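You operate a simulated robot arm through the tools that you are given. There is no shell and no other tool.

You run a simulated robot arm. Do the job below in one go: nothing can be reset, and whatever is moved stays where it is left.

JOB
Run water into the jar to about its line and wash out the teal brush.
Fine: swing the spout over the bowl and stand the brush in its own well.

It is judged by the outcome, as a careful person would: the job done as asked, and still so three seconds after it is handed in. It fails if anything else is knocked over, pushed out of place, dropped, spilled or broken.

ROBOT AND FRAMES
A 7-joint arm with a two-finger parallel gripper, fixed in place. Base frame: the origin is at the foot of the arm, x ahead of it, y to its left, z up. Units: mm, rad, N and s.
With the tool pointing down near the work surface it reaches from about 340 to 860 mm from the base axis. Its first joint turns from -2.897 to 2.897 rad. Payload 3.43 kg.
The tool frame sits at the grasp point between the pads (the TCP): z along the fingers, y along the line on which they close. The tips reach 34 mm beyond it. The gripper opens to 128 mm. The fingers are 24 mm wide and 12 mm thick; the gripper's body (48 by 130 mm) begins 96 mm behind the TCP.
Orientation is that of the tool frame in the base frame, as [roll, pitch, yaw] about the fixed x, y, z axes, in that order (R = Rz(yaw) Ry(pitch) Rx(roll)). With the fingers straight down and closing along the base's y, the tool's x points along the base's -x, its y along +y and its z along -z.

CONTROLS
- The arm moves only by the tool play_rows. Its argument "plan" is text: rows parted by semicolons, each of 7 numbers parted by spaces: the shift along the tool's x, y, z in mm, then the turn, a rotation vector about the tool's x, y, z in rad, then the closure, from 0 (fully open) to 1 (shut). In form: tx ty tz wx wy wz grip; .... A call has 1 to 20 rows; each row is the pose to reach, as a shift and turn from the pose commanded when the call began, along the tool's axes at that moment. A row lasts 0.2 s, in which the tool goes at most 50 mm and 0.15 rad; a call with a longer step from one row to the next is refused whole, and so is a gripper value outside its range. A pose out of reach is approached as far as the arm can. The call stops where the force on the tool passes 70 N (or 10 N more than at its start, if that is more) or the arm is blocked; 0.2 s more then pass. The fingers move at their own pace (about 153 mm/s each) and stop on an object; they squeeze with about 35 N. The grip force told is the motor's: it shows also when the fingers shut on nothing. Time passes only in rows, and 0.2 s behind the last, so rows that repeat a pose let the fingers close. It gives the time, the measured TCP pose, the force on the tool (base axes), the opening and the grip force at its end, in the units of the frame above (readings bear some noise), with the torque about the TCP (base axes, N m) and any sound that the robot's microphone picked up.
- Cameras (640 x 400 px; columns grow to the right, rows downward): "scene" is fixed at [219.8, 498.5, 1465.9]; the picture's right is [-0.19, -0.98, 0.00], its down [-0.89, 0.17, -0.43] and it looks along [0.42, -0.08, -0.90] (base axes); focal length 214 px, centre (320, 200). "wrist" rides on the gripper at [76, -11, -160] in the tool frame; the picture's right is [0.15, 0.99, 0.00], its down [-0.88, 0.13, -0.46] and it looks along [-0.45, 0.07, 0.89] (tool axes); focal length 234 px, centre (320, 200). There is no depth. A picture from a camera that has moved, and an enlarged one, comes with that camera's place and axes in the base frame and with its lens.
- camera(camera): a new picture of that camera. The clock stands still meanwhile.
- close_up(camera, box): a new picture of the part [left, top, right, bottom] of that camera's present view, enlarged. The clock stands still meanwhile.
- close_job(): hands the job in; it is judged then, once.

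Places have to be worked out from the pictures, the camera data and where the tool is seen. Open the gripper and draw the arm clear of the work before you hand the job in, unless the task says otherwise.

The tools are called after "Emit:" as a command line: name --argument value ..., lists and objects as JSON in quotes. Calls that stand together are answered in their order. play_rows: Moves the arm, as the interface text tells. Its arguments: {"type":"object","properties":{"plan":{"type":"string"}},"required":["plan"]} The other tools are called the same way: camera (camera) takes a picture; close_up (camera, box) takes an enlarged picture of a part of a camera's view; close_job () hands the job in.

At the start:

```text
t: 0.0
tool_pos: [350.4, 432.9, 1246.7]
tool_rot: [-3.141, 0.0, 3.141]
force: [0.3, 0.3, -0.1]
torque: [0.02, -0.03, 0.02]
opening: 128.1
finger_force: 0.0
```

scene: 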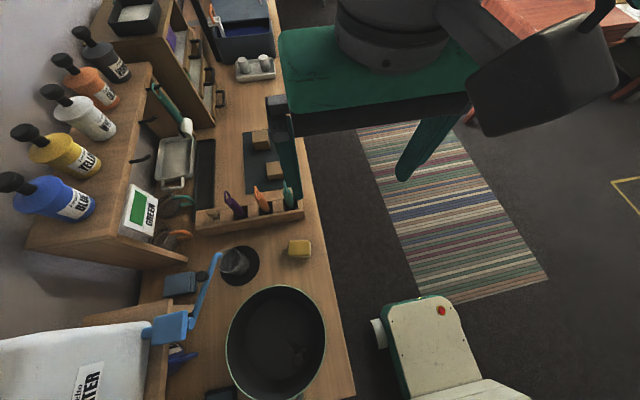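
wrist: 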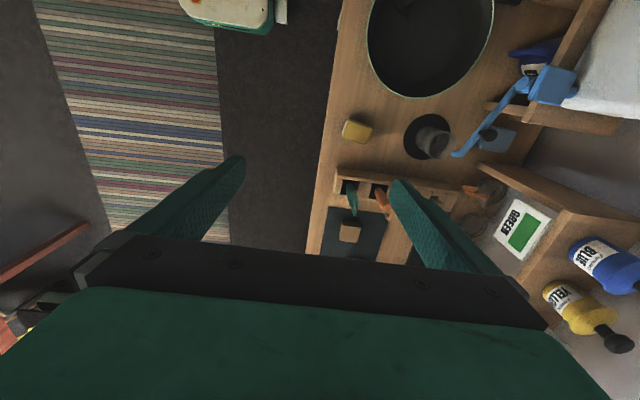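

I'll begin by looking closely at both views, to find the jar, its line, the spout, the tap and the brushes.

Emit:
camera --camera "scene"

Emit:
close_up --camera "scene" --box '[130, 220, 350, 400]'

Emit:
close_up --camera "scene" --box '[180, 80, 340, 240]'

Emit:
close_up --camera "wrist" --box '[300, 0, 640, 220]'

```text
taken
```

scene: 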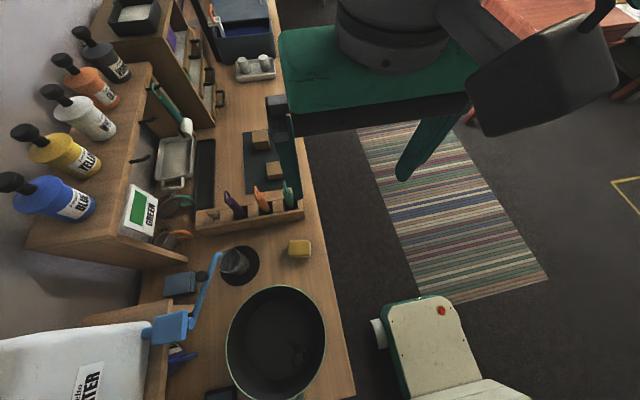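

```text
2.22 times, centred on (240, 310) of scene
camera zoom: at [219.8, 498.5, 1465.9], right [-0.19, -0.98, 0.0], down [-0.89, 0.17, -0.43], along [0.42, -0.08, -0.9], focal length 477 px, centre (498, -44)
```

zoom: 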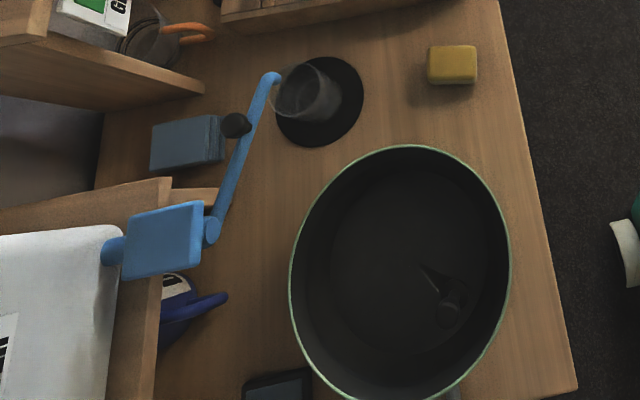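

```text
2.50 times, centred on (260, 160) of scene
camera zoom: at [219.8, 498.5, 1465.9], right [-0.19, -0.98, 0.0], down [-0.89, 0.17, -0.43], along [0.42, -0.08, -0.9], focal length 536 px, centre (470, 300)
```

zoom: 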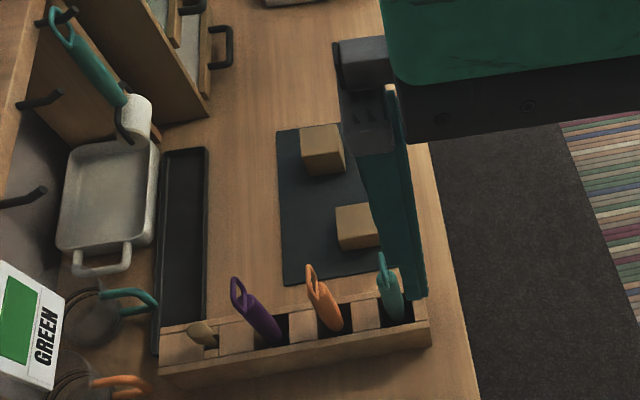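

```text
1.82 times, centred on (470, 110) of wrist
camera zoom: at [274.9, 422.2, 1405.9], right [-0.15, 0.99, 0.0], down [0.88, 0.13, 0.46], along [0.45, 0.07, -0.89], focal length 426 px, centre (47, 364)
```

zoom: 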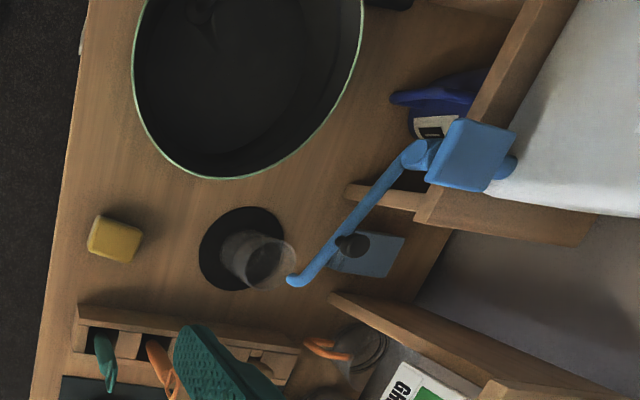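

The counter seems to lie near z≈700, with the jar at about (390, 750), the spout tip above it at z≈890, and the brush rack further along x. I'll bring the wrist camera nearer to the tap, turned to look toward +y, still high in free air.

Emit:
play_rows --plan "5 10 8 0 0 -0.14 0; 10 20 16 0 0 -0.28 0; 15 30 24 0 0 -0.42 0; 20 40 32 0 0 -0.56 0; 25 50 40 0 0 -0.70 0; 30 60 48 0 0 -0.84 0; 35 70 56 0 0 -0.98 0; 40 80 64 0 0 -1.12 0; 45 90 72 0 0 -1.26 0; 50 95 80 0 0 -1.40 0; 50 100 90 0 0 -1.54 0; 50 100 97 0 0 -1.57 0"

Emit:
camera --camera "wrist"

Emit:
camera --camera "scene"

```text
t: 2.6
tool_pos: [300.3, 533.1, 1147.9]
tool_rot: [-3.141, 0.0, -1.572]
force: [0.3, 0.0, 0.0]
torque: [-0.04, -0.02, 0.01]
opening: 128.2
finger_force: 0.0
```

```text
taken
camera wrist: at [312.0, 457.8, 1308.6], right [-0.99, -0.15, 0.0], down [-0.13, 0.88, 0.46], along [-0.07, 0.45, -0.89], focal length 234 px, centre (320, 200)
```

wrist: 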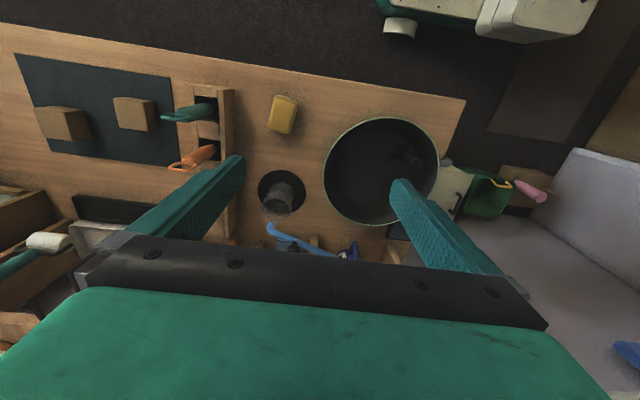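

```text
taken
```

scene: 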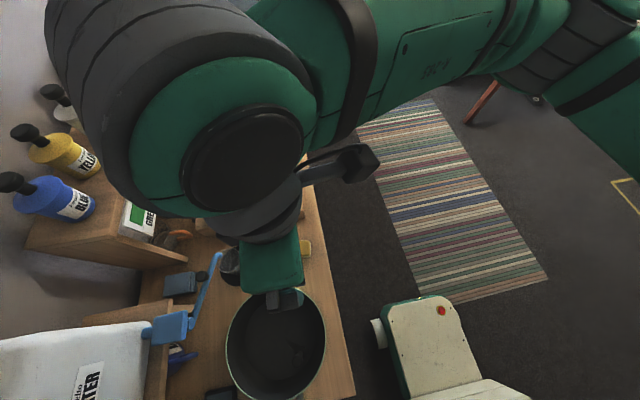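

The arm's own body hides much of the scene view, but the wrist view gives a fresh angle. I'll take enlarged views of the bowl, jar and spout, and of the rack.

Emit:
close_up --camera "wrist" --box '[230, 90, 470, 270]'

Emit:
close_up --camera "wrist" --box '[10, 30, 250, 200]'

Emit:
close_up --camera "scene" --box '[110, 230, 250, 400]'

```text
2.22 times, centred on (350, 180) of wrist
camera zoom: at [312.0, 457.8, 1308.6], right [-0.99, -0.15, 0.0], down [-0.13, 0.88, 0.46], along [-0.07, 0.45, -0.89], focal length 520 px, centre (253, 244)
```

zoom: 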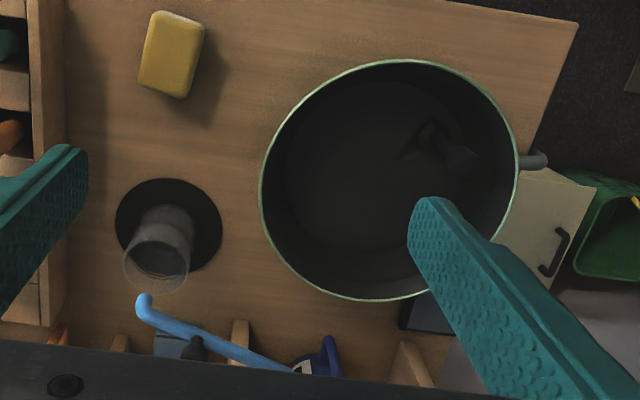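

```text
2.35 times, centred on (130, 115) of wrist
camera zoom: at [312.0, 457.8, 1308.6], right [-0.99, -0.15, 0.0], down [-0.13, 0.88, 0.46], along [-0.07, 0.45, -0.89], focal length 551 px, centre (767, 400)
```

zoom: 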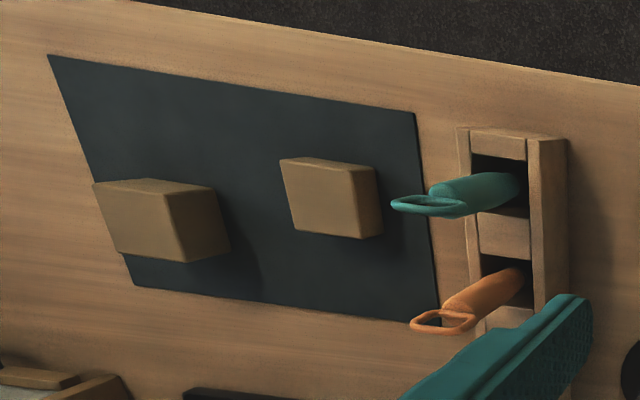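

```text
2.35 times, centred on (180, 315) of scene
camera zoom: at [219.8, 498.5, 1465.9], right [-0.19, -0.98, 0.0], down [-0.89, 0.17, -0.43], along [0.42, -0.08, -0.9], focal length 505 px, centre (649, -71)
```

zoom: 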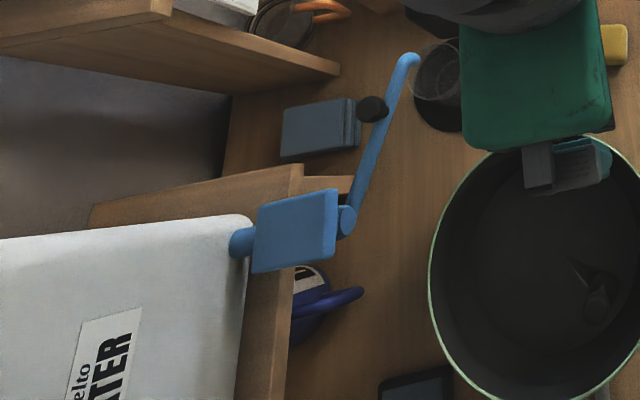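

The black knob works out at about (320, 748, 953), on a stem above the spout. The jar rim is near (369, 731, 838), the bowl near (148, 616), and the teal brush top near (532, 540, 945). To study the tap box I'll yaw the tool round, so that the camera ends on top when the fingers tilt toward +y.

Emit:
play_rows --plan "2 2 2 0 0 0.15 0; 4 4 4 0 0 0.30 0; 6 6 6 0 0 0.45 0; 8 8 8 0 0 0.6 0; 10 10 10 0 0 0.75 0; 12 12 12 0 0 0.9 0; 14 14 14 0 0 1.05 0; 16 16 16 0 0 1.2 0; 18 18 18 0 0 1.35 0; 20 20 20 0 0 1.5 0; 22 22 22 0 0 1.65 0; 24 24 24 0 0 1.8 0; 26 26 26 0 0 1.95 0; 28 28 28 0 0 2.1 0; 30 30 30 0 0 2.25 0; 33 33 33 0 0 2.4 0; 33 36 36 0 0 2.55 0; 33 38 40 0 0 2.7 0; 33 40 44 0 0 2.85 0; 33 40 48 0 0 3.0 0"

```text
t: 6.8
tool_pos: [261.5, 500.6, 1100.8]
tool_rot: [-3.141, 0.002, 1.71]
force: [-0.5, 0.2, 0.1]
torque: [-0.03, 0.0, -0.01]
opening: 127.7
finger_force: 0.1
```

Now I tilt the tool toward +y to look at the tap from the front.

Emit:
play_rows --plan "7 3 11 0 0.15 0 0; 14 7 22 0 0.30 0 0; 21 10 33 0 0.45 0 0; 28 13 45 0 0.6 0 0; 35 17 56 0 0.75 0 0; 42 20 67 0 0.9 0 0; 49 24 78 0 1.05 0 0; 57 27 90 0 1.2 0 0"

Emit:
camera --camera "wrist"

Emit:
close_up --camera "wrist" --box '[200, 0, 440, 150]'

```text
t: 8.6
tool_pos: [280.9, 561.0, 1011.8]
tool_rot: [3.137, -1.202, 1.714]
force: [-0.2, 0.8, 0.7]
torque: [0.0, 0.01, 0.02]
opening: 128.1
finger_force: 0.1
```

```text
taken
camera wrist: at [285.8, 438.5, 1140.0], right [0.97, 0.19, 0.14], down [0.23, -0.72, -0.66], along [-0.03, 0.67, -0.74], focal length 234 px, centre (320, 200)
```

wrist: 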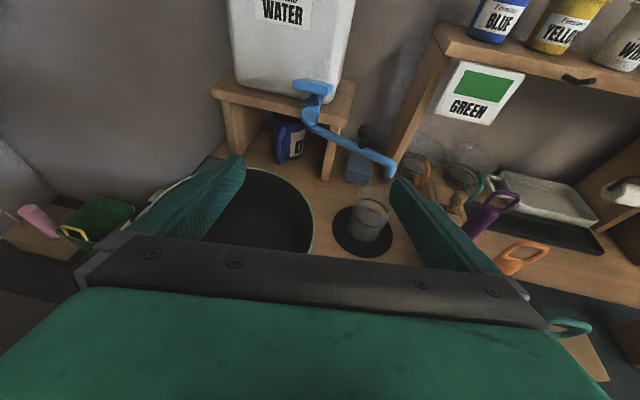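

```text
2.67 times, centred on (320, 75) of wrist
camera zoom: at [285.8, 438.5, 1140.0], right [0.97, 0.19, 0.14], down [0.23, -0.72, -0.66], along [-0.03, 0.67, -0.74], focal length 624 px, centre (320, 533)
```

zoom: 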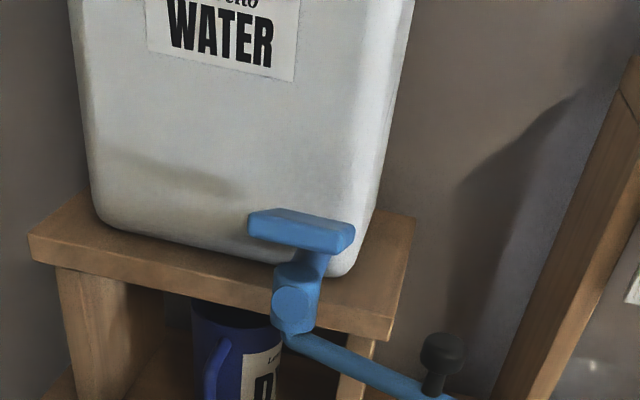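

The tap is clear now: a flat blue handle on a stem above the tap body, and a swinging spout with a black knob. I'll enlarge it further, along with the jar, the spout end and the brushes.

Emit:
close_up --camera "wrist" --box '[280, 65, 400, 140]'

Emit:
close_up --camera "wrist" --box '[310, 110, 450, 260]'

Emit:
close_up --camera "wrist" --box '[400, 140, 640, 290]'

Emit:
close_up --camera "scene" --box '[130, 280, 230, 350]'

```text
5.33 times, centred on (340, 102) of wrist
camera zoom: at [285.8, 438.5, 1140.0], right [0.97, 0.19, 0.14], down [0.23, -0.72, -0.66], along [-0.03, 0.67, -0.74], focal length 1249 px, centre (213, 720)
```

zoom: 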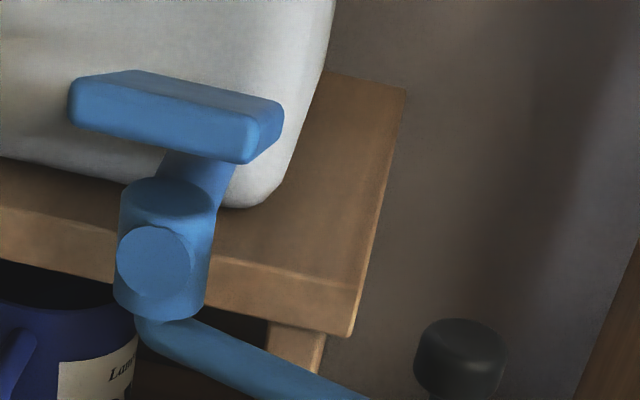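

```text
2.67 times, centred on (380, 185) of wrist
camera zoom: at [285.8, 438.5, 1140.0], right [0.97, 0.19, 0.14], down [0.23, -0.72, -0.66], along [-0.03, 0.67, -0.74], focal length 624 px, centre (160, 240)
```

zoom: 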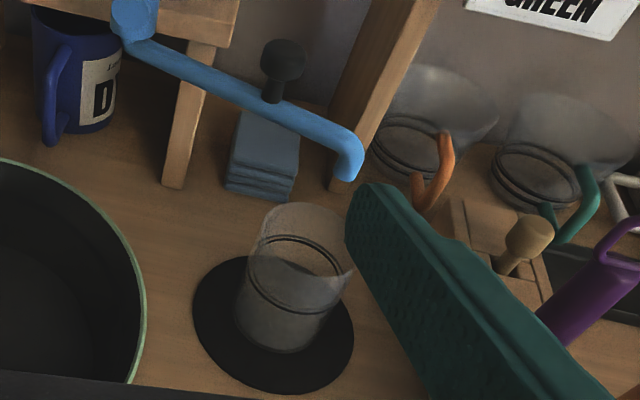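

```text
2.67 times, centred on (520, 215) of wrist
camera zoom: at [285.8, 438.5, 1140.0], right [0.97, 0.19, 0.14], down [0.23, -0.72, -0.66], along [-0.03, 0.67, -0.74], focal length 624 px, centre (-213, 160)
```

zoom: 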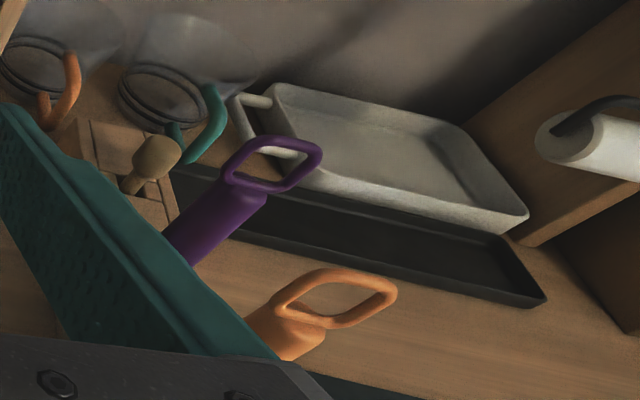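

```text
5.71 times, centred on (180, 315) of scene
camera zoom: at [219.8, 498.5, 1465.9], right [-0.19, -0.98, 0.0], down [-0.89, 0.17, -0.43], along [0.42, -0.08, -0.9], focal length 1226 px, centre (1120, -457)
```

zoom: 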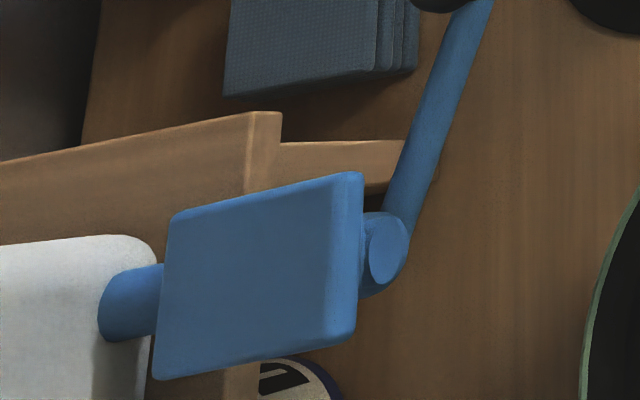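

The blue plate sits at about (230, 782, 1006), above a valve body at (232, 768), so it looks like a press paddle. Before I touch it I'll view the brush rack from the front at lower height, drawing back first.

Emit:
play_rows --plan "-22 23 -25 0 0 0 0; -44 46 -50 0 0 0 0; -66 69 -75 0 0 0 0; -88 92 -100 0 0 0 0; -110 115 -125 0 0 0 0; -132 138 -150 0 0 0 0; -154 160 -172 0 0 0 0"

Emit:
camera --camera "wrist"

Emit:
close_up --camera "wrist" --box '[280, 60, 480, 190]'

Emit:
close_up --camera "scene" --box '[180, 150, 320, 250]'

```text
t: 10.2
tool_pos: [468.6, 368.6, 929.5]
tool_rot: [3.139, -1.2, 1.712]
force: [0.2, -0.4, -0.9]
torque: [0.02, 0.01, -0.04]
opening: 128.2
finger_force: 0.1
```

```text
taken
camera wrist: at [474.4, 246.2, 1057.0], right [0.97, 0.19, 0.14], down [0.23, -0.72, -0.66], along [-0.03, 0.67, -0.74], focal length 234 px, centre (320, 200)
```

wrist: 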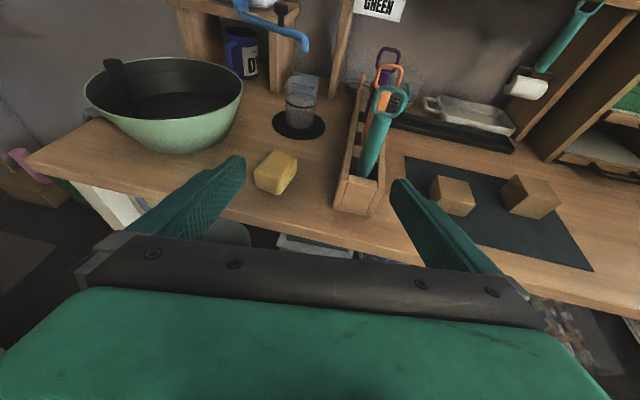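

```text
3.08 times, centred on (380, 125) of wrist
camera zoom: at [474.4, 246.2, 1057.0], right [0.97, 0.19, 0.14], down [0.23, -0.72, -0.66], along [-0.03, 0.67, -0.74], focal length 720 px, centre (135, 431)
```

zoom: 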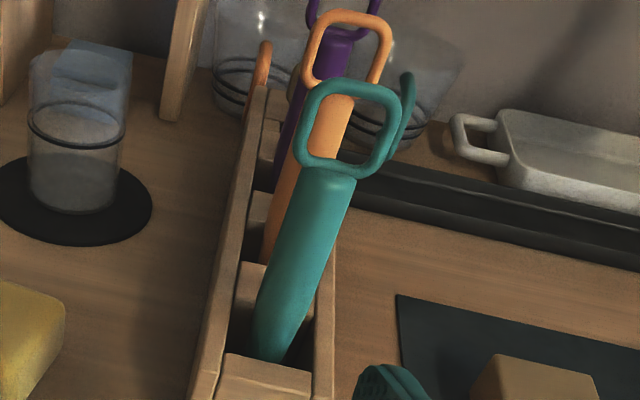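

```text
4.00 times, centred on (250, 200) of scene
camera zoom: at [219.8, 498.5, 1465.9], right [-0.19, -0.98, 0.0], down [-0.89, 0.17, -0.43], along [0.42, -0.08, -0.9], focal length 858 px, centre (600, 200)
```

zoom: 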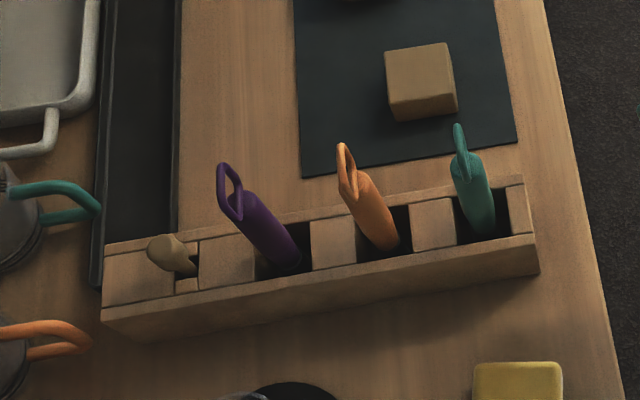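

From here the teal brush stands almost upright at about (522, 538) in the end well of the rack, whose top is near z 833. I'll enlarge the jar, the spout and the tap from this angle.

Emit:
close_up --camera "wrist" --box '[265, 60, 345, 145]'

Emit:
close_up --camera "wrist" --box '[200, 0, 320, 75]'

Emit:
close_up --camera "wrist" --box '[70, 40, 260, 170]'

Emit:
close_up --camera "scene" --box '[200, 230, 270, 300]'

```text
4.71 times, centred on (305, 102) of wrist
camera zoom: at [474.4, 246.2, 1057.0], right [0.97, 0.19, 0.14], down [0.23, -0.72, -0.66], along [-0.03, 0.67, -0.74], focal length 1102 px, centre (391, 659)
```

zoom: 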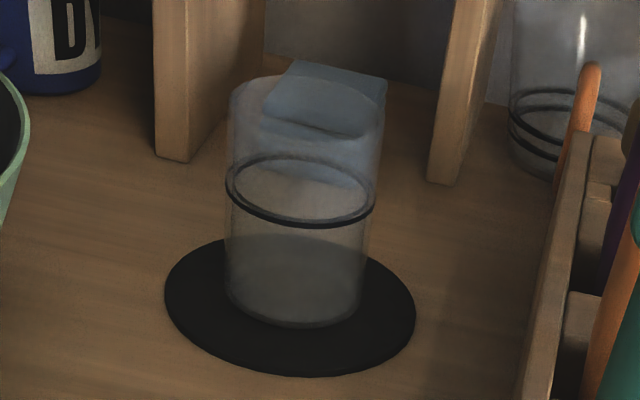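

```text
5.33 times, centred on (260, 38) of wrist
camera zoom: at [474.4, 246.2, 1057.0], right [0.97, 0.19, 0.14], down [0.23, -0.72, -0.66], along [-0.03, 0.67, -0.74], focal length 1249 px, centre (640, 1067)
```

zoom: 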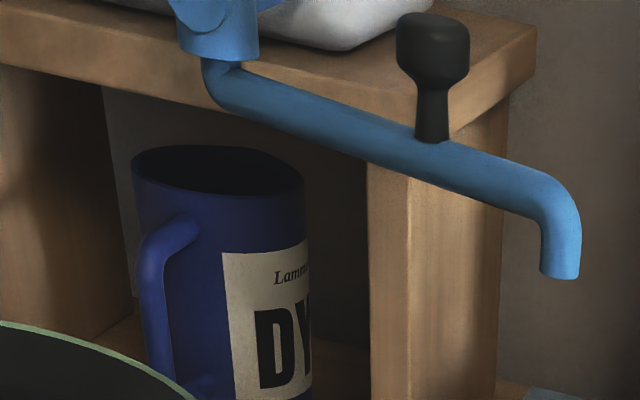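

```text
3.08 times, centred on (165, 105) of wrist
camera zoom: at [474.4, 246.2, 1057.0], right [0.97, 0.19, 0.14], down [0.23, -0.72, -0.66], along [-0.03, 0.67, -0.74], focal length 720 px, centre (797, 492)
```

zoom: 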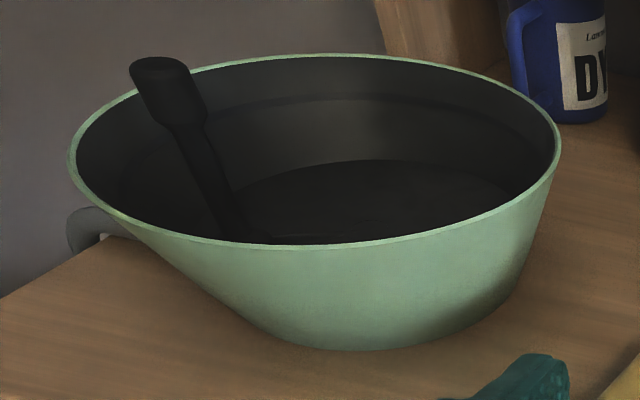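

```text
5.71 times, centred on (235, 265) of scene
camera zoom: at [219.8, 498.5, 1465.9], right [-0.19, -0.98, 0.0], down [-0.89, 0.17, -0.43], along [0.42, -0.08, -0.9], focal length 1226 px, centre (806, -171)
```

zoom: 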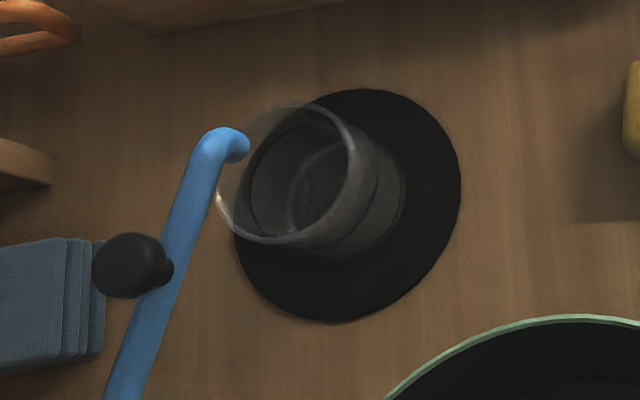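

The jar is empty, with its ring about 60% of the way up (z≈819, rim ≈854). The nozzle at (371, 729, 910) is centred over it, so I can fill first. I'll shut the fingers and move to a hover in front of and above the blue plate, tilted only a little so that the jar stays in the wrist view.

Emit:
play_rows --plan "37 0 -14.5 0 0 0 1; 75 0 -29 0 0 0 1; 112 0 -43.5 0 0 0 1; 132.4 -20.1 -9.6 0 -0.078 0 1; 152.8 -40.2 24.3 0 -0.156 0 1; 173.2 -60.3 58.2 0 -0.234 0 1; 193.6 -80.4 92.1 0 -0.312 0 1; 214 -100.5 126 0 -0.39 0 1; 234.4 -120.6 159.9 0 -0.468 0 1; 254.8 -140.7 193.8 0 -0.546 0 1; 275.2 -160.8 227.7 0 -0.624 0 1; 295.2 -181.1 261.2 0 -0.7 0 1"

Emit:
camera --camera "wrist"

Emit:
camera --camera "scene"

```text
t: 12.8
tool_pos: [239.1, 691.0, 1109.5]
tool_rot: [3.141, -0.5, 1.708]
force: [0.7, -0.4, -0.4]
torque: [0.05, 0.09, 0.08]
opening: 0.0
finger_force: 33.3
```

```text
taken
camera wrist: at [231.1, 679.7, 1286.4], right [0.96, 0.26, 0.07], down [0.27, -0.96, -0.02], along [0.06, 0.04, -1.0], focal length 234 px, centre (320, 200)
```

wrist: 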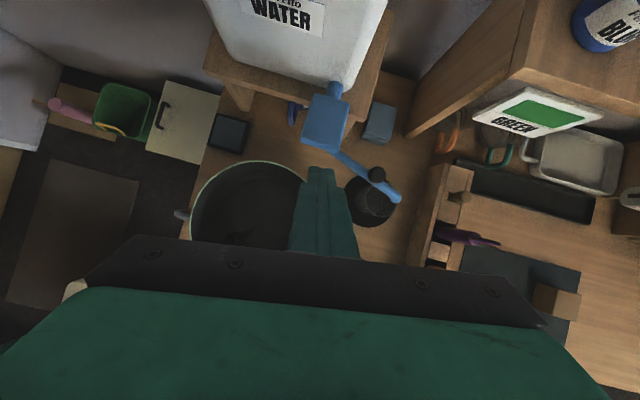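

```text
taken
```

scene: 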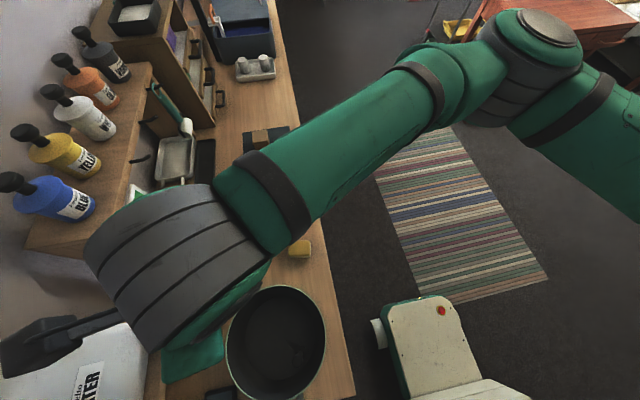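

The wrist camera now looks straight down on the plate, spout, jar and bowl. I'll enlarge this to fix the plate's outline before pressing.

Emit:
close_up --camera "wrist" --box '[270, 60, 430, 240]'

```text
2.22 times, centred on (350, 150) of wrist
camera zoom: at [231.1, 679.7, 1286.4], right [0.96, 0.26, 0.07], down [0.27, -0.96, -0.02], along [0.06, 0.04, -1.0], focal length 520 px, centre (253, 311)
```

zoom: 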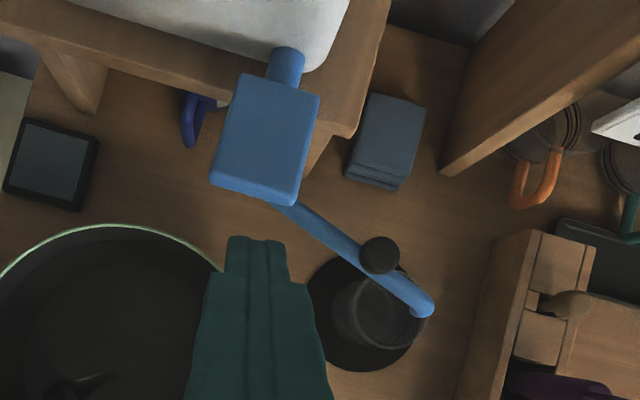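

The plate's centre works out at (231, 784), top at about z 1007. I'll bring the closed fingertips over it, stopping a few millimetres short.

Emit:
play_rows --plan "12 1 20 0 0 0 1; 23 2 40 0 0 0 1; 34 3 60 0 0 0 1; 46 3.4 81.4 0 0 0 1; 43.5 3.4 86 0 0 0 1; 41 3.4 90.2 0 0 0 1"

Emit:
close_up --camera "wrist" --box '[240, 40, 480, 260]'

```text
t: 14.2
tool_pos: [232.1, 769.6, 1051.0]
tool_rot: [3.14, -0.499, 1.709]
force: [0.6, -0.5, -0.7]
torque: [0.01, -0.02, 0.01]
opening: 0.1
finger_force: 33.5
```

```text
1.82 times, centred on (360, 150) of wrist
camera zoom: at [222.6, 758.2, 1227.0], right [0.96, 0.27, 0.07], down [0.27, -0.96, -0.02], along [0.06, 0.04, -1.0], focal length 426 px, centre (247, 291)
```

zoom: 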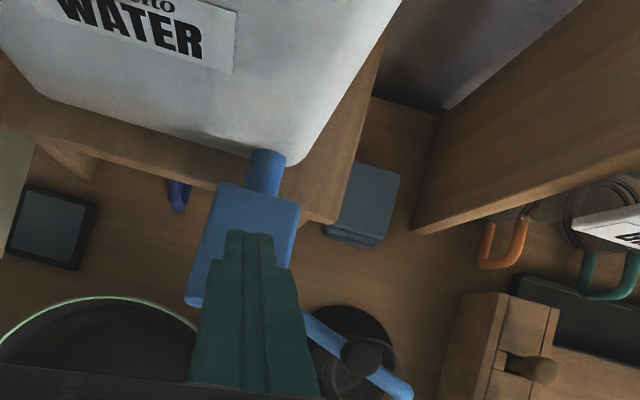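

The fingertips hover over the plate and the jar can still be seen at the lower right. I'll press down slowly in small steps and read the force.

Emit:
play_rows --plan "-1 0 1.8 0 0 0 1; -1.9 0 3.5 0 0 0 1; -2.9 0 5.3 0 0 0 1; -3.8 0 7 0 0 0 1"

```text
t: 15.2
tool_pos: [233.5, 769.4, 1042.2]
tool_rot: [-3.141, -0.501, 1.709]
force: [0.0, -0.7, 0.4]
torque: [0.01, -0.04, -0.03]
opening: 0.0
finger_force: 33.0
```

No contact yet at z 1042, so I go down further in 2 mm steps.

Emit:
play_rows --plan "-1 0 1.8 0 0 0 1; -1.9 0 3.5 0 0 0 1; -2.9 0 5.3 0 0 0 1"

Emit:
close_up --camera "wrist" --box '[240, 40, 480, 260]'

```text
t: 16.0
tool_pos: [231.9, 770.4, 1035.6]
tool_rot: [-3.141, -0.498, 1.709]
force: [1.3, -0.2, 1.1]
torque: [-0.02, 0.0, 0.0]
opening: 0.1
finger_force: 32.6
```

```text
1.82 times, centred on (360, 150) of wrist
camera zoom: at [222.9, 758.4, 1213.1], right [0.96, 0.27, 0.07], down [0.27, -0.96, -0.02], along [0.06, 0.04, -1.0], focal length 426 px, centre (247, 291)
```

zoom: 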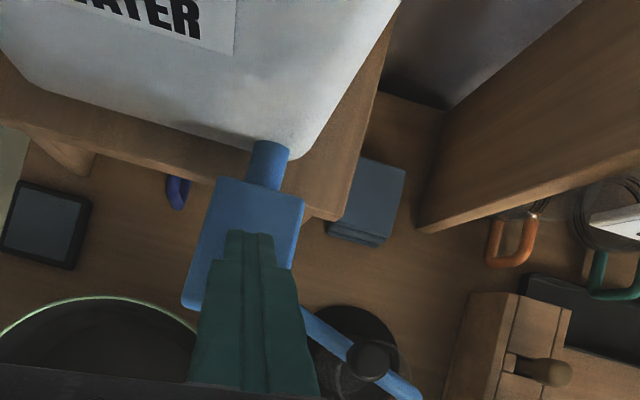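

Still no contact with the tip edge near z 1000. I continue down carefully.

Emit:
play_rows --plan "-1 0 1.8 0 0 0 1; -1.9 0 3.5 0 0 0 1; -2.9 0 5.3 0 0 0 1"

```text
t: 16.8
tool_pos: [232.5, 770.2, 1030.2]
tool_rot: [-3.141, -0.499, 1.71]
force: [0.0, -0.4, 2.1]
torque: [-0.02, 0.0, 0.01]
opening: 0.0
finger_force: 32.7
```

There's a faint upward force of 2 N, perhaps first contact. Two more small steps.

Emit:
play_rows --plan "-1 0 1.8 0 0 0 1; -1.9 0 3.5 0 0 0 1"

Emit:
close_up --camera "wrist" --box '[240, 40, 480, 260]'

```text
t: 17.4
tool_pos: [231.9, 769.9, 1027.1]
tool_rot: [-3.141, -0.499, 1.711]
force: [-0.4, -0.2, 1.5]
torque: [-0.01, 0.01, -0.02]
opening: 0.0
finger_force: 32.7
```

```text
1.82 times, centred on (360, 150) of wrist
camera zoom: at [222.3, 757.7, 1203.6], right [0.96, 0.27, 0.07], down [0.27, -0.96, -0.02], along [0.06, 0.04, -1.0], focal length 426 px, centre (247, 291)
```

zoom: 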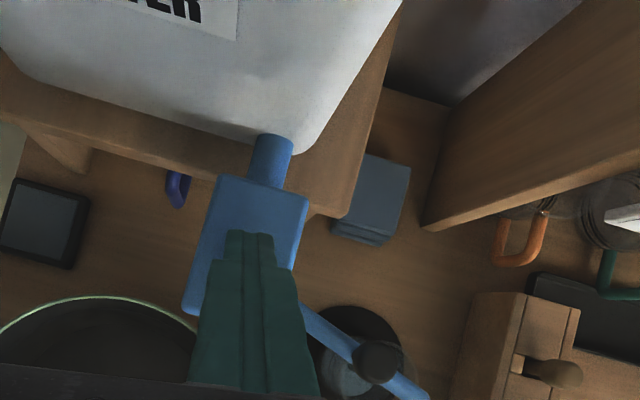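

The force stays near 2 N, yet the jar's inside looks lighter, so I check it for water.

Emit:
close_up --camera "wrist" --box '[350, 190, 430, 250]'

Emit:
close_up --camera "wrist" --box '[300, 100, 380, 180]'

Emit:
camera --camera "scene"

```text
6.67 times, centred on (390, 220) of wrist
camera zoom: at [222.3, 757.7, 1203.6], right [0.96, 0.27, 0.07], down [0.27, -0.96, -0.02], along [0.06, 0.04, -1.0], focal length 1561 px, centre (-147, 67)
```

zoom: 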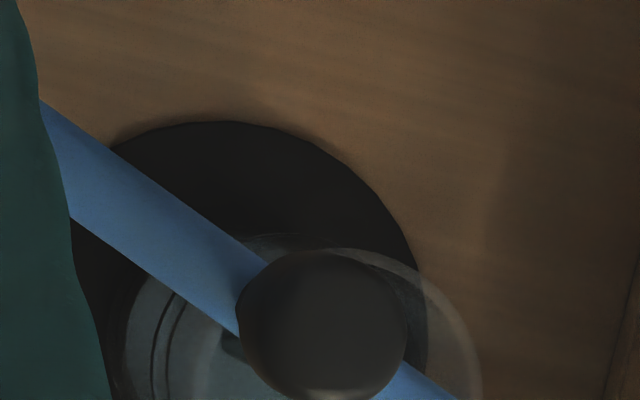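

```text
5.00 times, centred on (340, 140) of wrist
camera zoom: at [222.3, 757.7, 1203.6], right [0.96, 0.27, 0.07], down [0.27, -0.96, -0.02], along [0.06, 0.04, -1.0], focal length 1171 px, centre (220, 500)
```

zoom: 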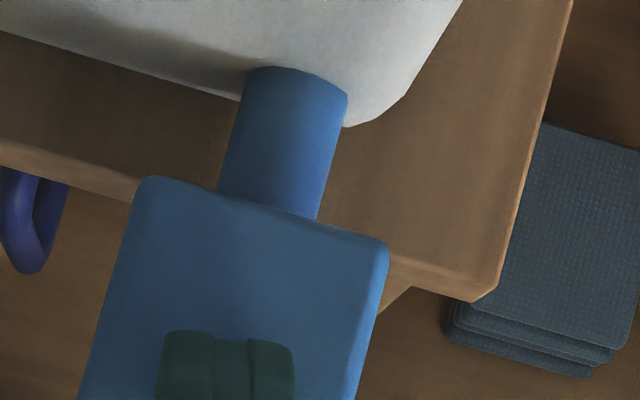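

```text
taken
```

scene: 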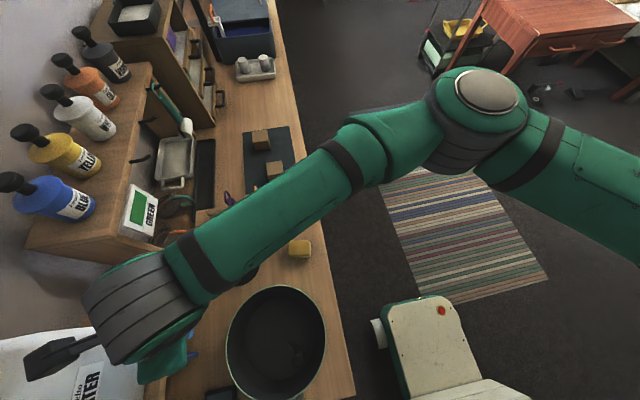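

The jar seems to hold a pale liquid now, which suggests the plate is yielding under a light spring and water runs. I'll lift straight off at once and back away for a proper look.

Emit:
play_rows --plan "10 0 -18 0 0 0 1; 20 0 -36 0 0 0 1; 0 0 -75 0 0 0 1; -25 0 -115 0 0 0 1"

Emit:
camera --camera "wrist"

Emit:
close_up --camera "wrist" --box '[310, 90, 430, 240]'

```text
t: 18.4
tool_pos: [241.5, 693.6, 1116.7]
tool_rot: [-3.141, -0.499, 1.711]
force: [-0.4, 0.4, 0.4]
torque: [0.0, 0.0, -0.02]
opening: 0.2
finger_force: 33.5
```

```text
taken
camera wrist: at [232.0, 681.9, 1292.4], right [0.96, 0.27, 0.07], down [0.27, -0.96, -0.02], along [0.06, 0.04, -1.0], focal length 234 px, centre (320, 200)
```

wrist: 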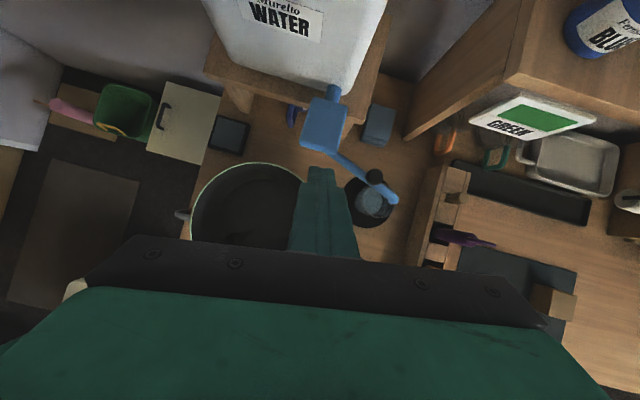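

```text
2.67 times, centred on (370, 165) of wrist
camera zoom: at [232.0, 681.9, 1292.4], right [0.96, 0.27, 0.07], down [0.27, -0.96, -0.02], along [0.06, 0.04, -1.0], focal length 624 px, centre (187, 293)
```

zoom: 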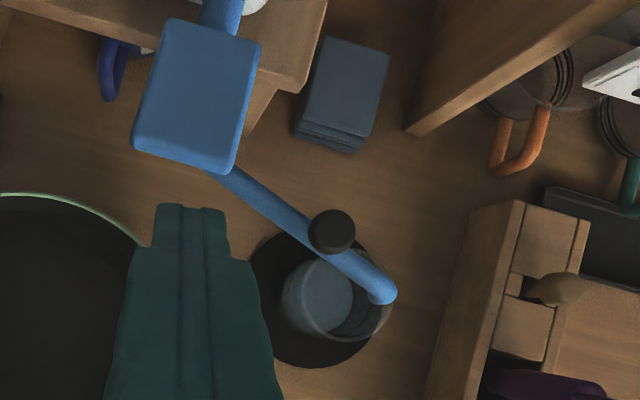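

Water has run in. Now I need its height against the ring, so I'll swing back to a side view of the jar, moving away from the tap first and then down.

Emit:
play_rows --plan "-34.4 9.6 -18.8 0 0.07 0 1; -68.8 19.2 -37.6 0 0.14 0 1; -103.2 28.9 -56.5 0 0.21 0 1; -137.6 38.5 -75.3 0 0.28 0 1; -162.1 53.3 -42.2 0 0.35 0 1; -186.6 68.1 -9.1 0 0.42 0 1; -211.1 82.8 24 0 0.49 0 1; -235.6 97.6 57 0 0.56 0 1; -260.1 112.4 90 0 0.63 0 1; -284.6 127.1 123.1 0 0.7 0 1"

Emit:
camera --camera "wrist"

Emit:
close_up --camera "wrist" --box '[270, 60, 390, 170]'

```text
t: 20.6
tool_pos: [394.2, 522.9, 870.6]
tool_rot: [-3.14, -1.202, 1.709]
force: [0.7, -0.3, 0.3]
torque: [0.01, 0.02, 0.0]
opening: 0.1
finger_force: 33.0
```

```text
taken
camera wrist: at [400.9, 401.3, 999.4], right [0.97, 0.19, 0.14], down [0.23, -0.72, -0.66], along [-0.03, 0.67, -0.74], focal length 234 px, centre (320, 200)
```

wrist: 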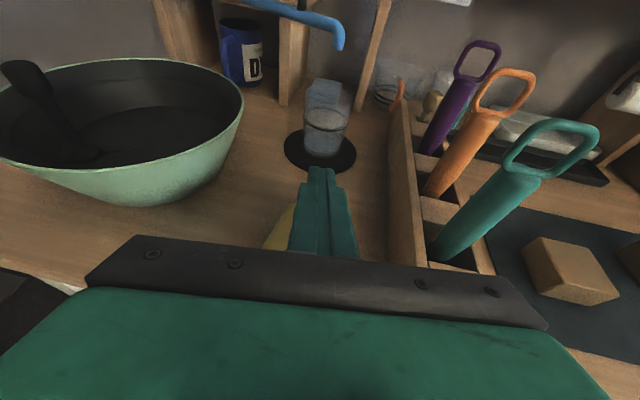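

```text
3.64 times, centred on (330, 115) of wrist
camera zoom: at [400.9, 401.3, 999.4], right [0.97, 0.19, 0.14], down [0.23, -0.72, -0.66], along [-0.03, 0.67, -0.74], focal length 852 px, centre (284, 509)
```

zoom: 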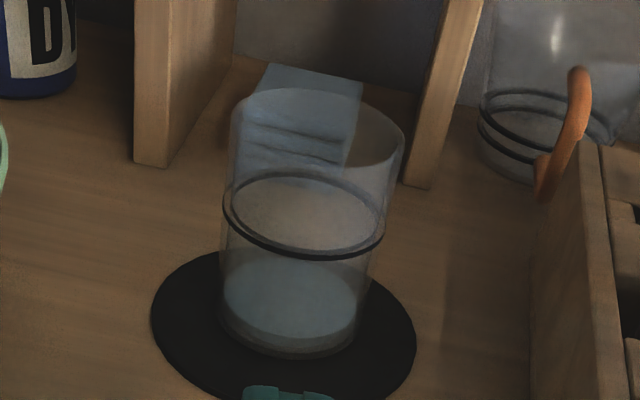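

The water stands at about a quarter of the height to the ring, and nothing runs from the nozzle now, so the plate is a spring press. I'll go back over the plate the same way for a timed press.

Emit:
play_rows --plan "40.2 -14.8 -9.7 0 -0.058 0 1; 80.5 -29.7 -19.4 0 -0.117 0 1; 120.7 -44.5 -29.1 0 -0.175 0 1; 161 -59.3 -38.8 0 -0.233 0 1; 201.2 -74.2 -48.5 0 -0.292 0 1; 241.4 -89 -58.2 0 -0.35 0 1; 245.3 -95.3 -18 0 -0.408 0 1; 249.2 -101.6 22.3 0 -0.467 0 1; 253.1 -107.8 62.5 0 -0.525 0 1; 257 -114.1 102.7 0 -0.583 0 1; 260.9 -120.4 143 0 -0.642 0 1; 264.8 -126.7 183.2 0 -0.7 0 1"

Emit:
close_up --camera "wrist" --box '[240, 40, 480, 260]'

```text
t: 23.2
tool_pos: [233.5, 768.3, 1050.9]
tool_rot: [3.141, -0.499, 1.708]
force: [0.2, -0.2, 0.5]
torque: [0.06, 0.06, 0.02]
opening: 0.1
finger_force: 33.3
```

```text
1.82 times, centred on (360, 150) of wrist
camera zoom: at [223.5, 756.7, 1227.3], right [0.96, 0.26, 0.07], down [0.27, -0.96, -0.02], along [0.06, 0.04, -1.0], focal length 426 px, centre (247, 291)
```

zoom: 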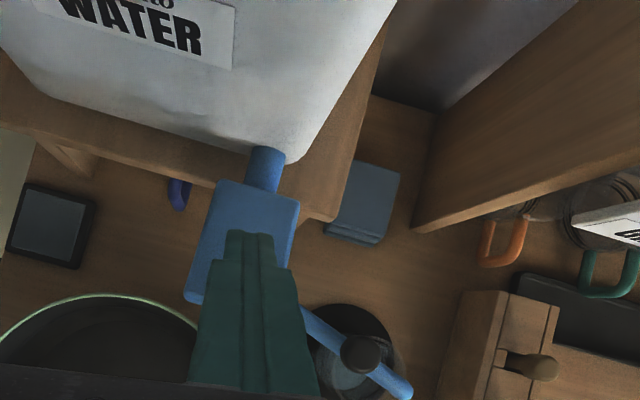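

Positioned again. I'll press to the same depth (z 1027) for a short, known time and then lift off a little, to learn the flow rate.

Emit:
play_rows --plan "-4 0 7.5 0 0 0 1; -7.2 0 13.2 0 0 0 1; -9.6 0 17.6 0 0 0 1; -11.5 0 21.1 0 0 0 1; -11.5 0 21.1 0 0 0 1; -11.5 0 21.1 0 0 0 1; -11.5 0 21.1 0 0 0 1; -7.2 0 13.2 0 0 0 1; 0 0 0 0 0 0 1"

Emit:
close_up --camera "wrist" --box '[330, 180, 430, 250]'

```text
t: 25.2
tool_pos: [233.1, 768.4, 1051.5]
tool_rot: [-3.141, -0.499, 1.711]
force: [-0.6, 0.1, 0.3]
torque: [-0.01, 0.02, 0.0]
opening: 0.0
finger_force: 32.5
```

```text
5.71 times, centred on (380, 215) of wrist
camera zoom: at [222.9, 756.7, 1227.5], right [0.96, 0.27, 0.07], down [0.27, -0.96, -0.02], along [0.06, 0.04, -1.0], focal length 1338 px, centre (-23, 114)
```

zoom: 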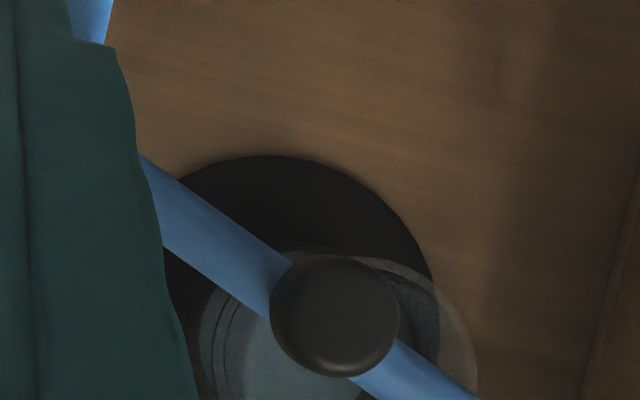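

The knob hides most of the jar here. I'll rise and draw back to the hover for an unobstructed view from above.

Emit:
play_rows --plan "-12 -1 -30 0 0 0 1; -25 -2 -60 0 0 0 1; -37.4 -2.5 -88.8 0 0 0 1"

Emit:
close_up --camera "wrist" --box '[335, 165, 405, 235]'

```text
t: 26.0
tool_pos: [240.1, 694.5, 1112.4]
tool_rot: [-3.14, -0.499, 1.711]
force: [-0.5, 0.3, -0.8]
torque: [-0.03, -0.04, 0.0]
opening: 0.2
finger_force: 33.5
```

```text
5.71 times, centred on (370, 200) of wrist
camera zoom: at [230.6, 682.1, 1288.8], right [0.96, 0.27, 0.07], down [0.27, -0.96, -0.02], along [0.06, 0.04, -1.0], focal length 1338 px, centre (34, 200)
```

zoom: 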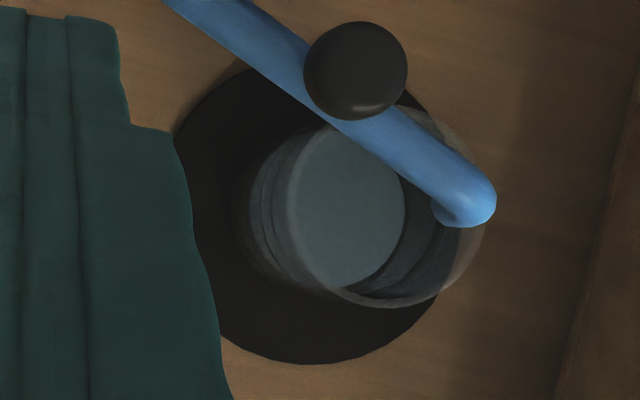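

Comparing the surface's apparent position with the rim, the level rose about 10 mm in a 0.9 s press (to z≈788), so about 30 mm remain to the ring. I'll press again for a little over 2 s, staying short of the line, then look.

Emit:
play_rows --plan "12 1 30 0 0 0 1; 25 2 60 0 0 0 1; 37.4 2.5 88.8 0 0 0 1; 30.2 2.5 102 0 0 0 1; 27.8 2.5 106.4 0 0 0 1; 25.9 2.5 109.9 0 0 0 1; 25.9 2.5 109.9 0 0 0 1; 25.9 2.5 109.9 0 0 0 1; 25.9 2.5 109.9 0 0 0 1; 25.9 2.5 109.9 0 0 0 1; 25.9 2.5 109.9 0 0 0 1; 25.9 2.5 109.9 0 0 0 1; 25.9 2.5 109.9 0 0 0 1; 25.9 2.5 109.9 0 0 0 1; 25.9 2.5 109.9 0 0 0 1; 30.2 2.5 102 0 0 0 1; 37.4 2.5 88.8 0 0 0 1; 25 2 60 0 0 0 1; 12 1 30 0 0 0 1; 0 0 0 0 0 0 1"

Emit:
close_up --camera "wrist" --box '[335, 165, 405, 235]'

```text
t: 30.2
tool_pos: [240.0, 692.8, 1111.8]
tool_rot: [3.141, -0.498, 1.711]
force: [0.9, 0.8, -0.5]
torque: [0.01, 0.02, 0.04]
opening: 0.0
finger_force: 33.2
```

```text
5.71 times, centred on (370, 200) of wrist
camera zoom: at [230.5, 682.7, 1288.3], right [0.96, 0.27, 0.07], down [0.27, -0.96, -0.02], along [0.06, 0.04, -1.0], focal length 1338 px, centre (34, 200)
```

zoom: 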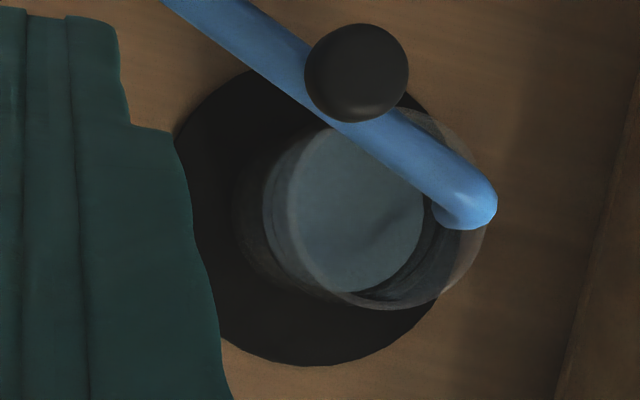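

The surface edge has moved out to where I'd expect about z 809, close under the ring. I'll take the side view to judge it properly.

Emit:
play_rows --plan "-34.4 9.6 -18.8 0 0.07 0 1; -68.8 19.2 -37.6 0 0.14 0 1; -103.2 28.9 -56.5 0 0.21 0 1; -137.6 38.5 -75.3 0 0.28 0 1; -162.1 53.3 -42.2 0 0.35 0 1; -186.6 68.1 -9.1 0 0.42 0 1; -211.1 82.8 24 0 0.49 0 1; -235.6 97.6 57 0 0.56 0 1; -260.1 112.4 90 0 0.63 0 1; -284.6 127.1 123.1 0 0.7 0 1"

Emit:
close_up --camera "wrist" --box '[270, 60, 390, 170]'

```text
t: 32.4
tool_pos: [392.4, 522.3, 865.8]
tool_rot: [-3.141, -1.2, 1.709]
force: [-0.8, -0.2, 1.0]
torque: [-0.01, 0.02, -0.01]
opening: 0.3
finger_force: 32.5
```

```text
3.64 times, centred on (330, 115) of wrist
camera zoom: at [399.0, 399.8, 994.9], right [0.97, 0.19, 0.14], down [0.23, -0.72, -0.66], along [-0.03, 0.67, -0.74], focal length 852 px, centre (284, 509)
```

zoom: 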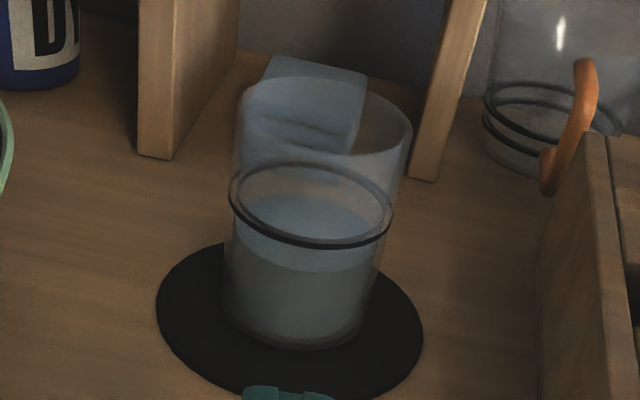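

From the side the water front edge computes to z≈806 against about 820 for the ring, so some 14 mm short; at about 9 mm/s that is 1.5 s more. I go back over the plate by the same route.

Emit:
play_rows --plan "40.2 -14.8 -9.7 0 -0.058 0 1; 80.5 -29.7 -19.4 0 -0.117 0 1; 120.7 -44.5 -29.1 0 -0.175 0 1; 161 -59.3 -38.8 0 -0.233 0 1; 201.2 -74.2 -48.5 0 -0.292 0 1; 241.4 -89 -58.2 0 -0.35 0 1; 245.3 -95.3 -18 0 -0.408 0 1; 249.2 -101.6 22.3 0 -0.467 0 1; 253.1 -107.8 62.5 0 -0.525 0 1; 257 -114.1 102.7 0 -0.583 0 1; 260.9 -120.4 143 0 -0.642 0 1; 264.8 -126.7 183.2 0 -0.7 0 1"

```text
t: 35.0
tool_pos: [230.6, 769.6, 1048.9]
tool_rot: [-3.141, -0.5, 1.71]
force: [0.3, 0.4, -0.2]
torque: [0.03, 0.08, 0.06]
opening: 0.0
finger_force: 32.7
```

I'm at z≈1049, so 22 mm down is the same depth as before. I'll press for about 1.5 s and lift off.

Emit:
play_rows --plan "-3 0 5.5 0 0 0 1; -6.2 0 11.4 0 0 0 1; -8.6 0 15.8 0 0 0 1; -10.5 0 19.3 0 0 0 1; -10.5 0 19.3 0 0 0 1; -10.5 0 19.3 0 0 0 1; -10.5 0 19.3 0 0 0 1; -10.5 0 19.3 0 0 0 1; -10.5 0 19.3 0 0 0 1; -10.5 0 19.3 0 0 0 1; -6.2 0 11.4 0 0 0 1; 0 0 0 0 0 0 1; -12 -1 -30 0 0 0 1; -25 -2 -60 0 0 0 1; -37.4 -2.5 -88.8 0 0 0 1"

Emit:
close_up --camera "wrist" --box '[335, 165, 405, 235]'

```text
t: 38.2
tool_pos: [239.1, 693.1, 1109.2]
tool_rot: [3.141, -0.5, 1.71]
force: [0.1, 1.0, -0.4]
torque: [0.01, 0.01, 0.01]
opening: 0.3
finger_force: 33.1
```

```text
5.71 times, centred on (370, 200) of wrist
camera zoom: at [229.2, 682.3, 1284.8], right [0.96, 0.27, 0.07], down [0.27, -0.96, -0.02], along [0.06, 0.04, -1.0], focal length 1338 px, centre (34, 200)
```

zoom: 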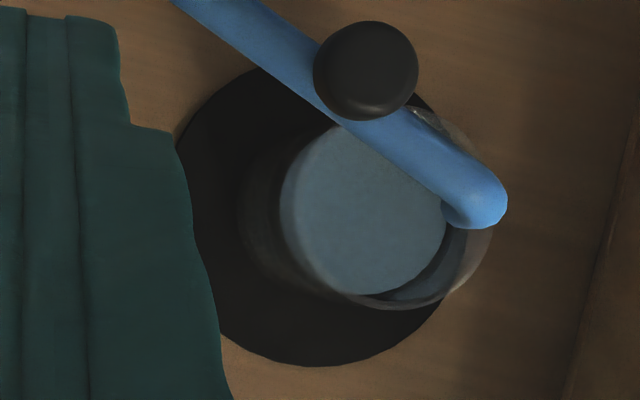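

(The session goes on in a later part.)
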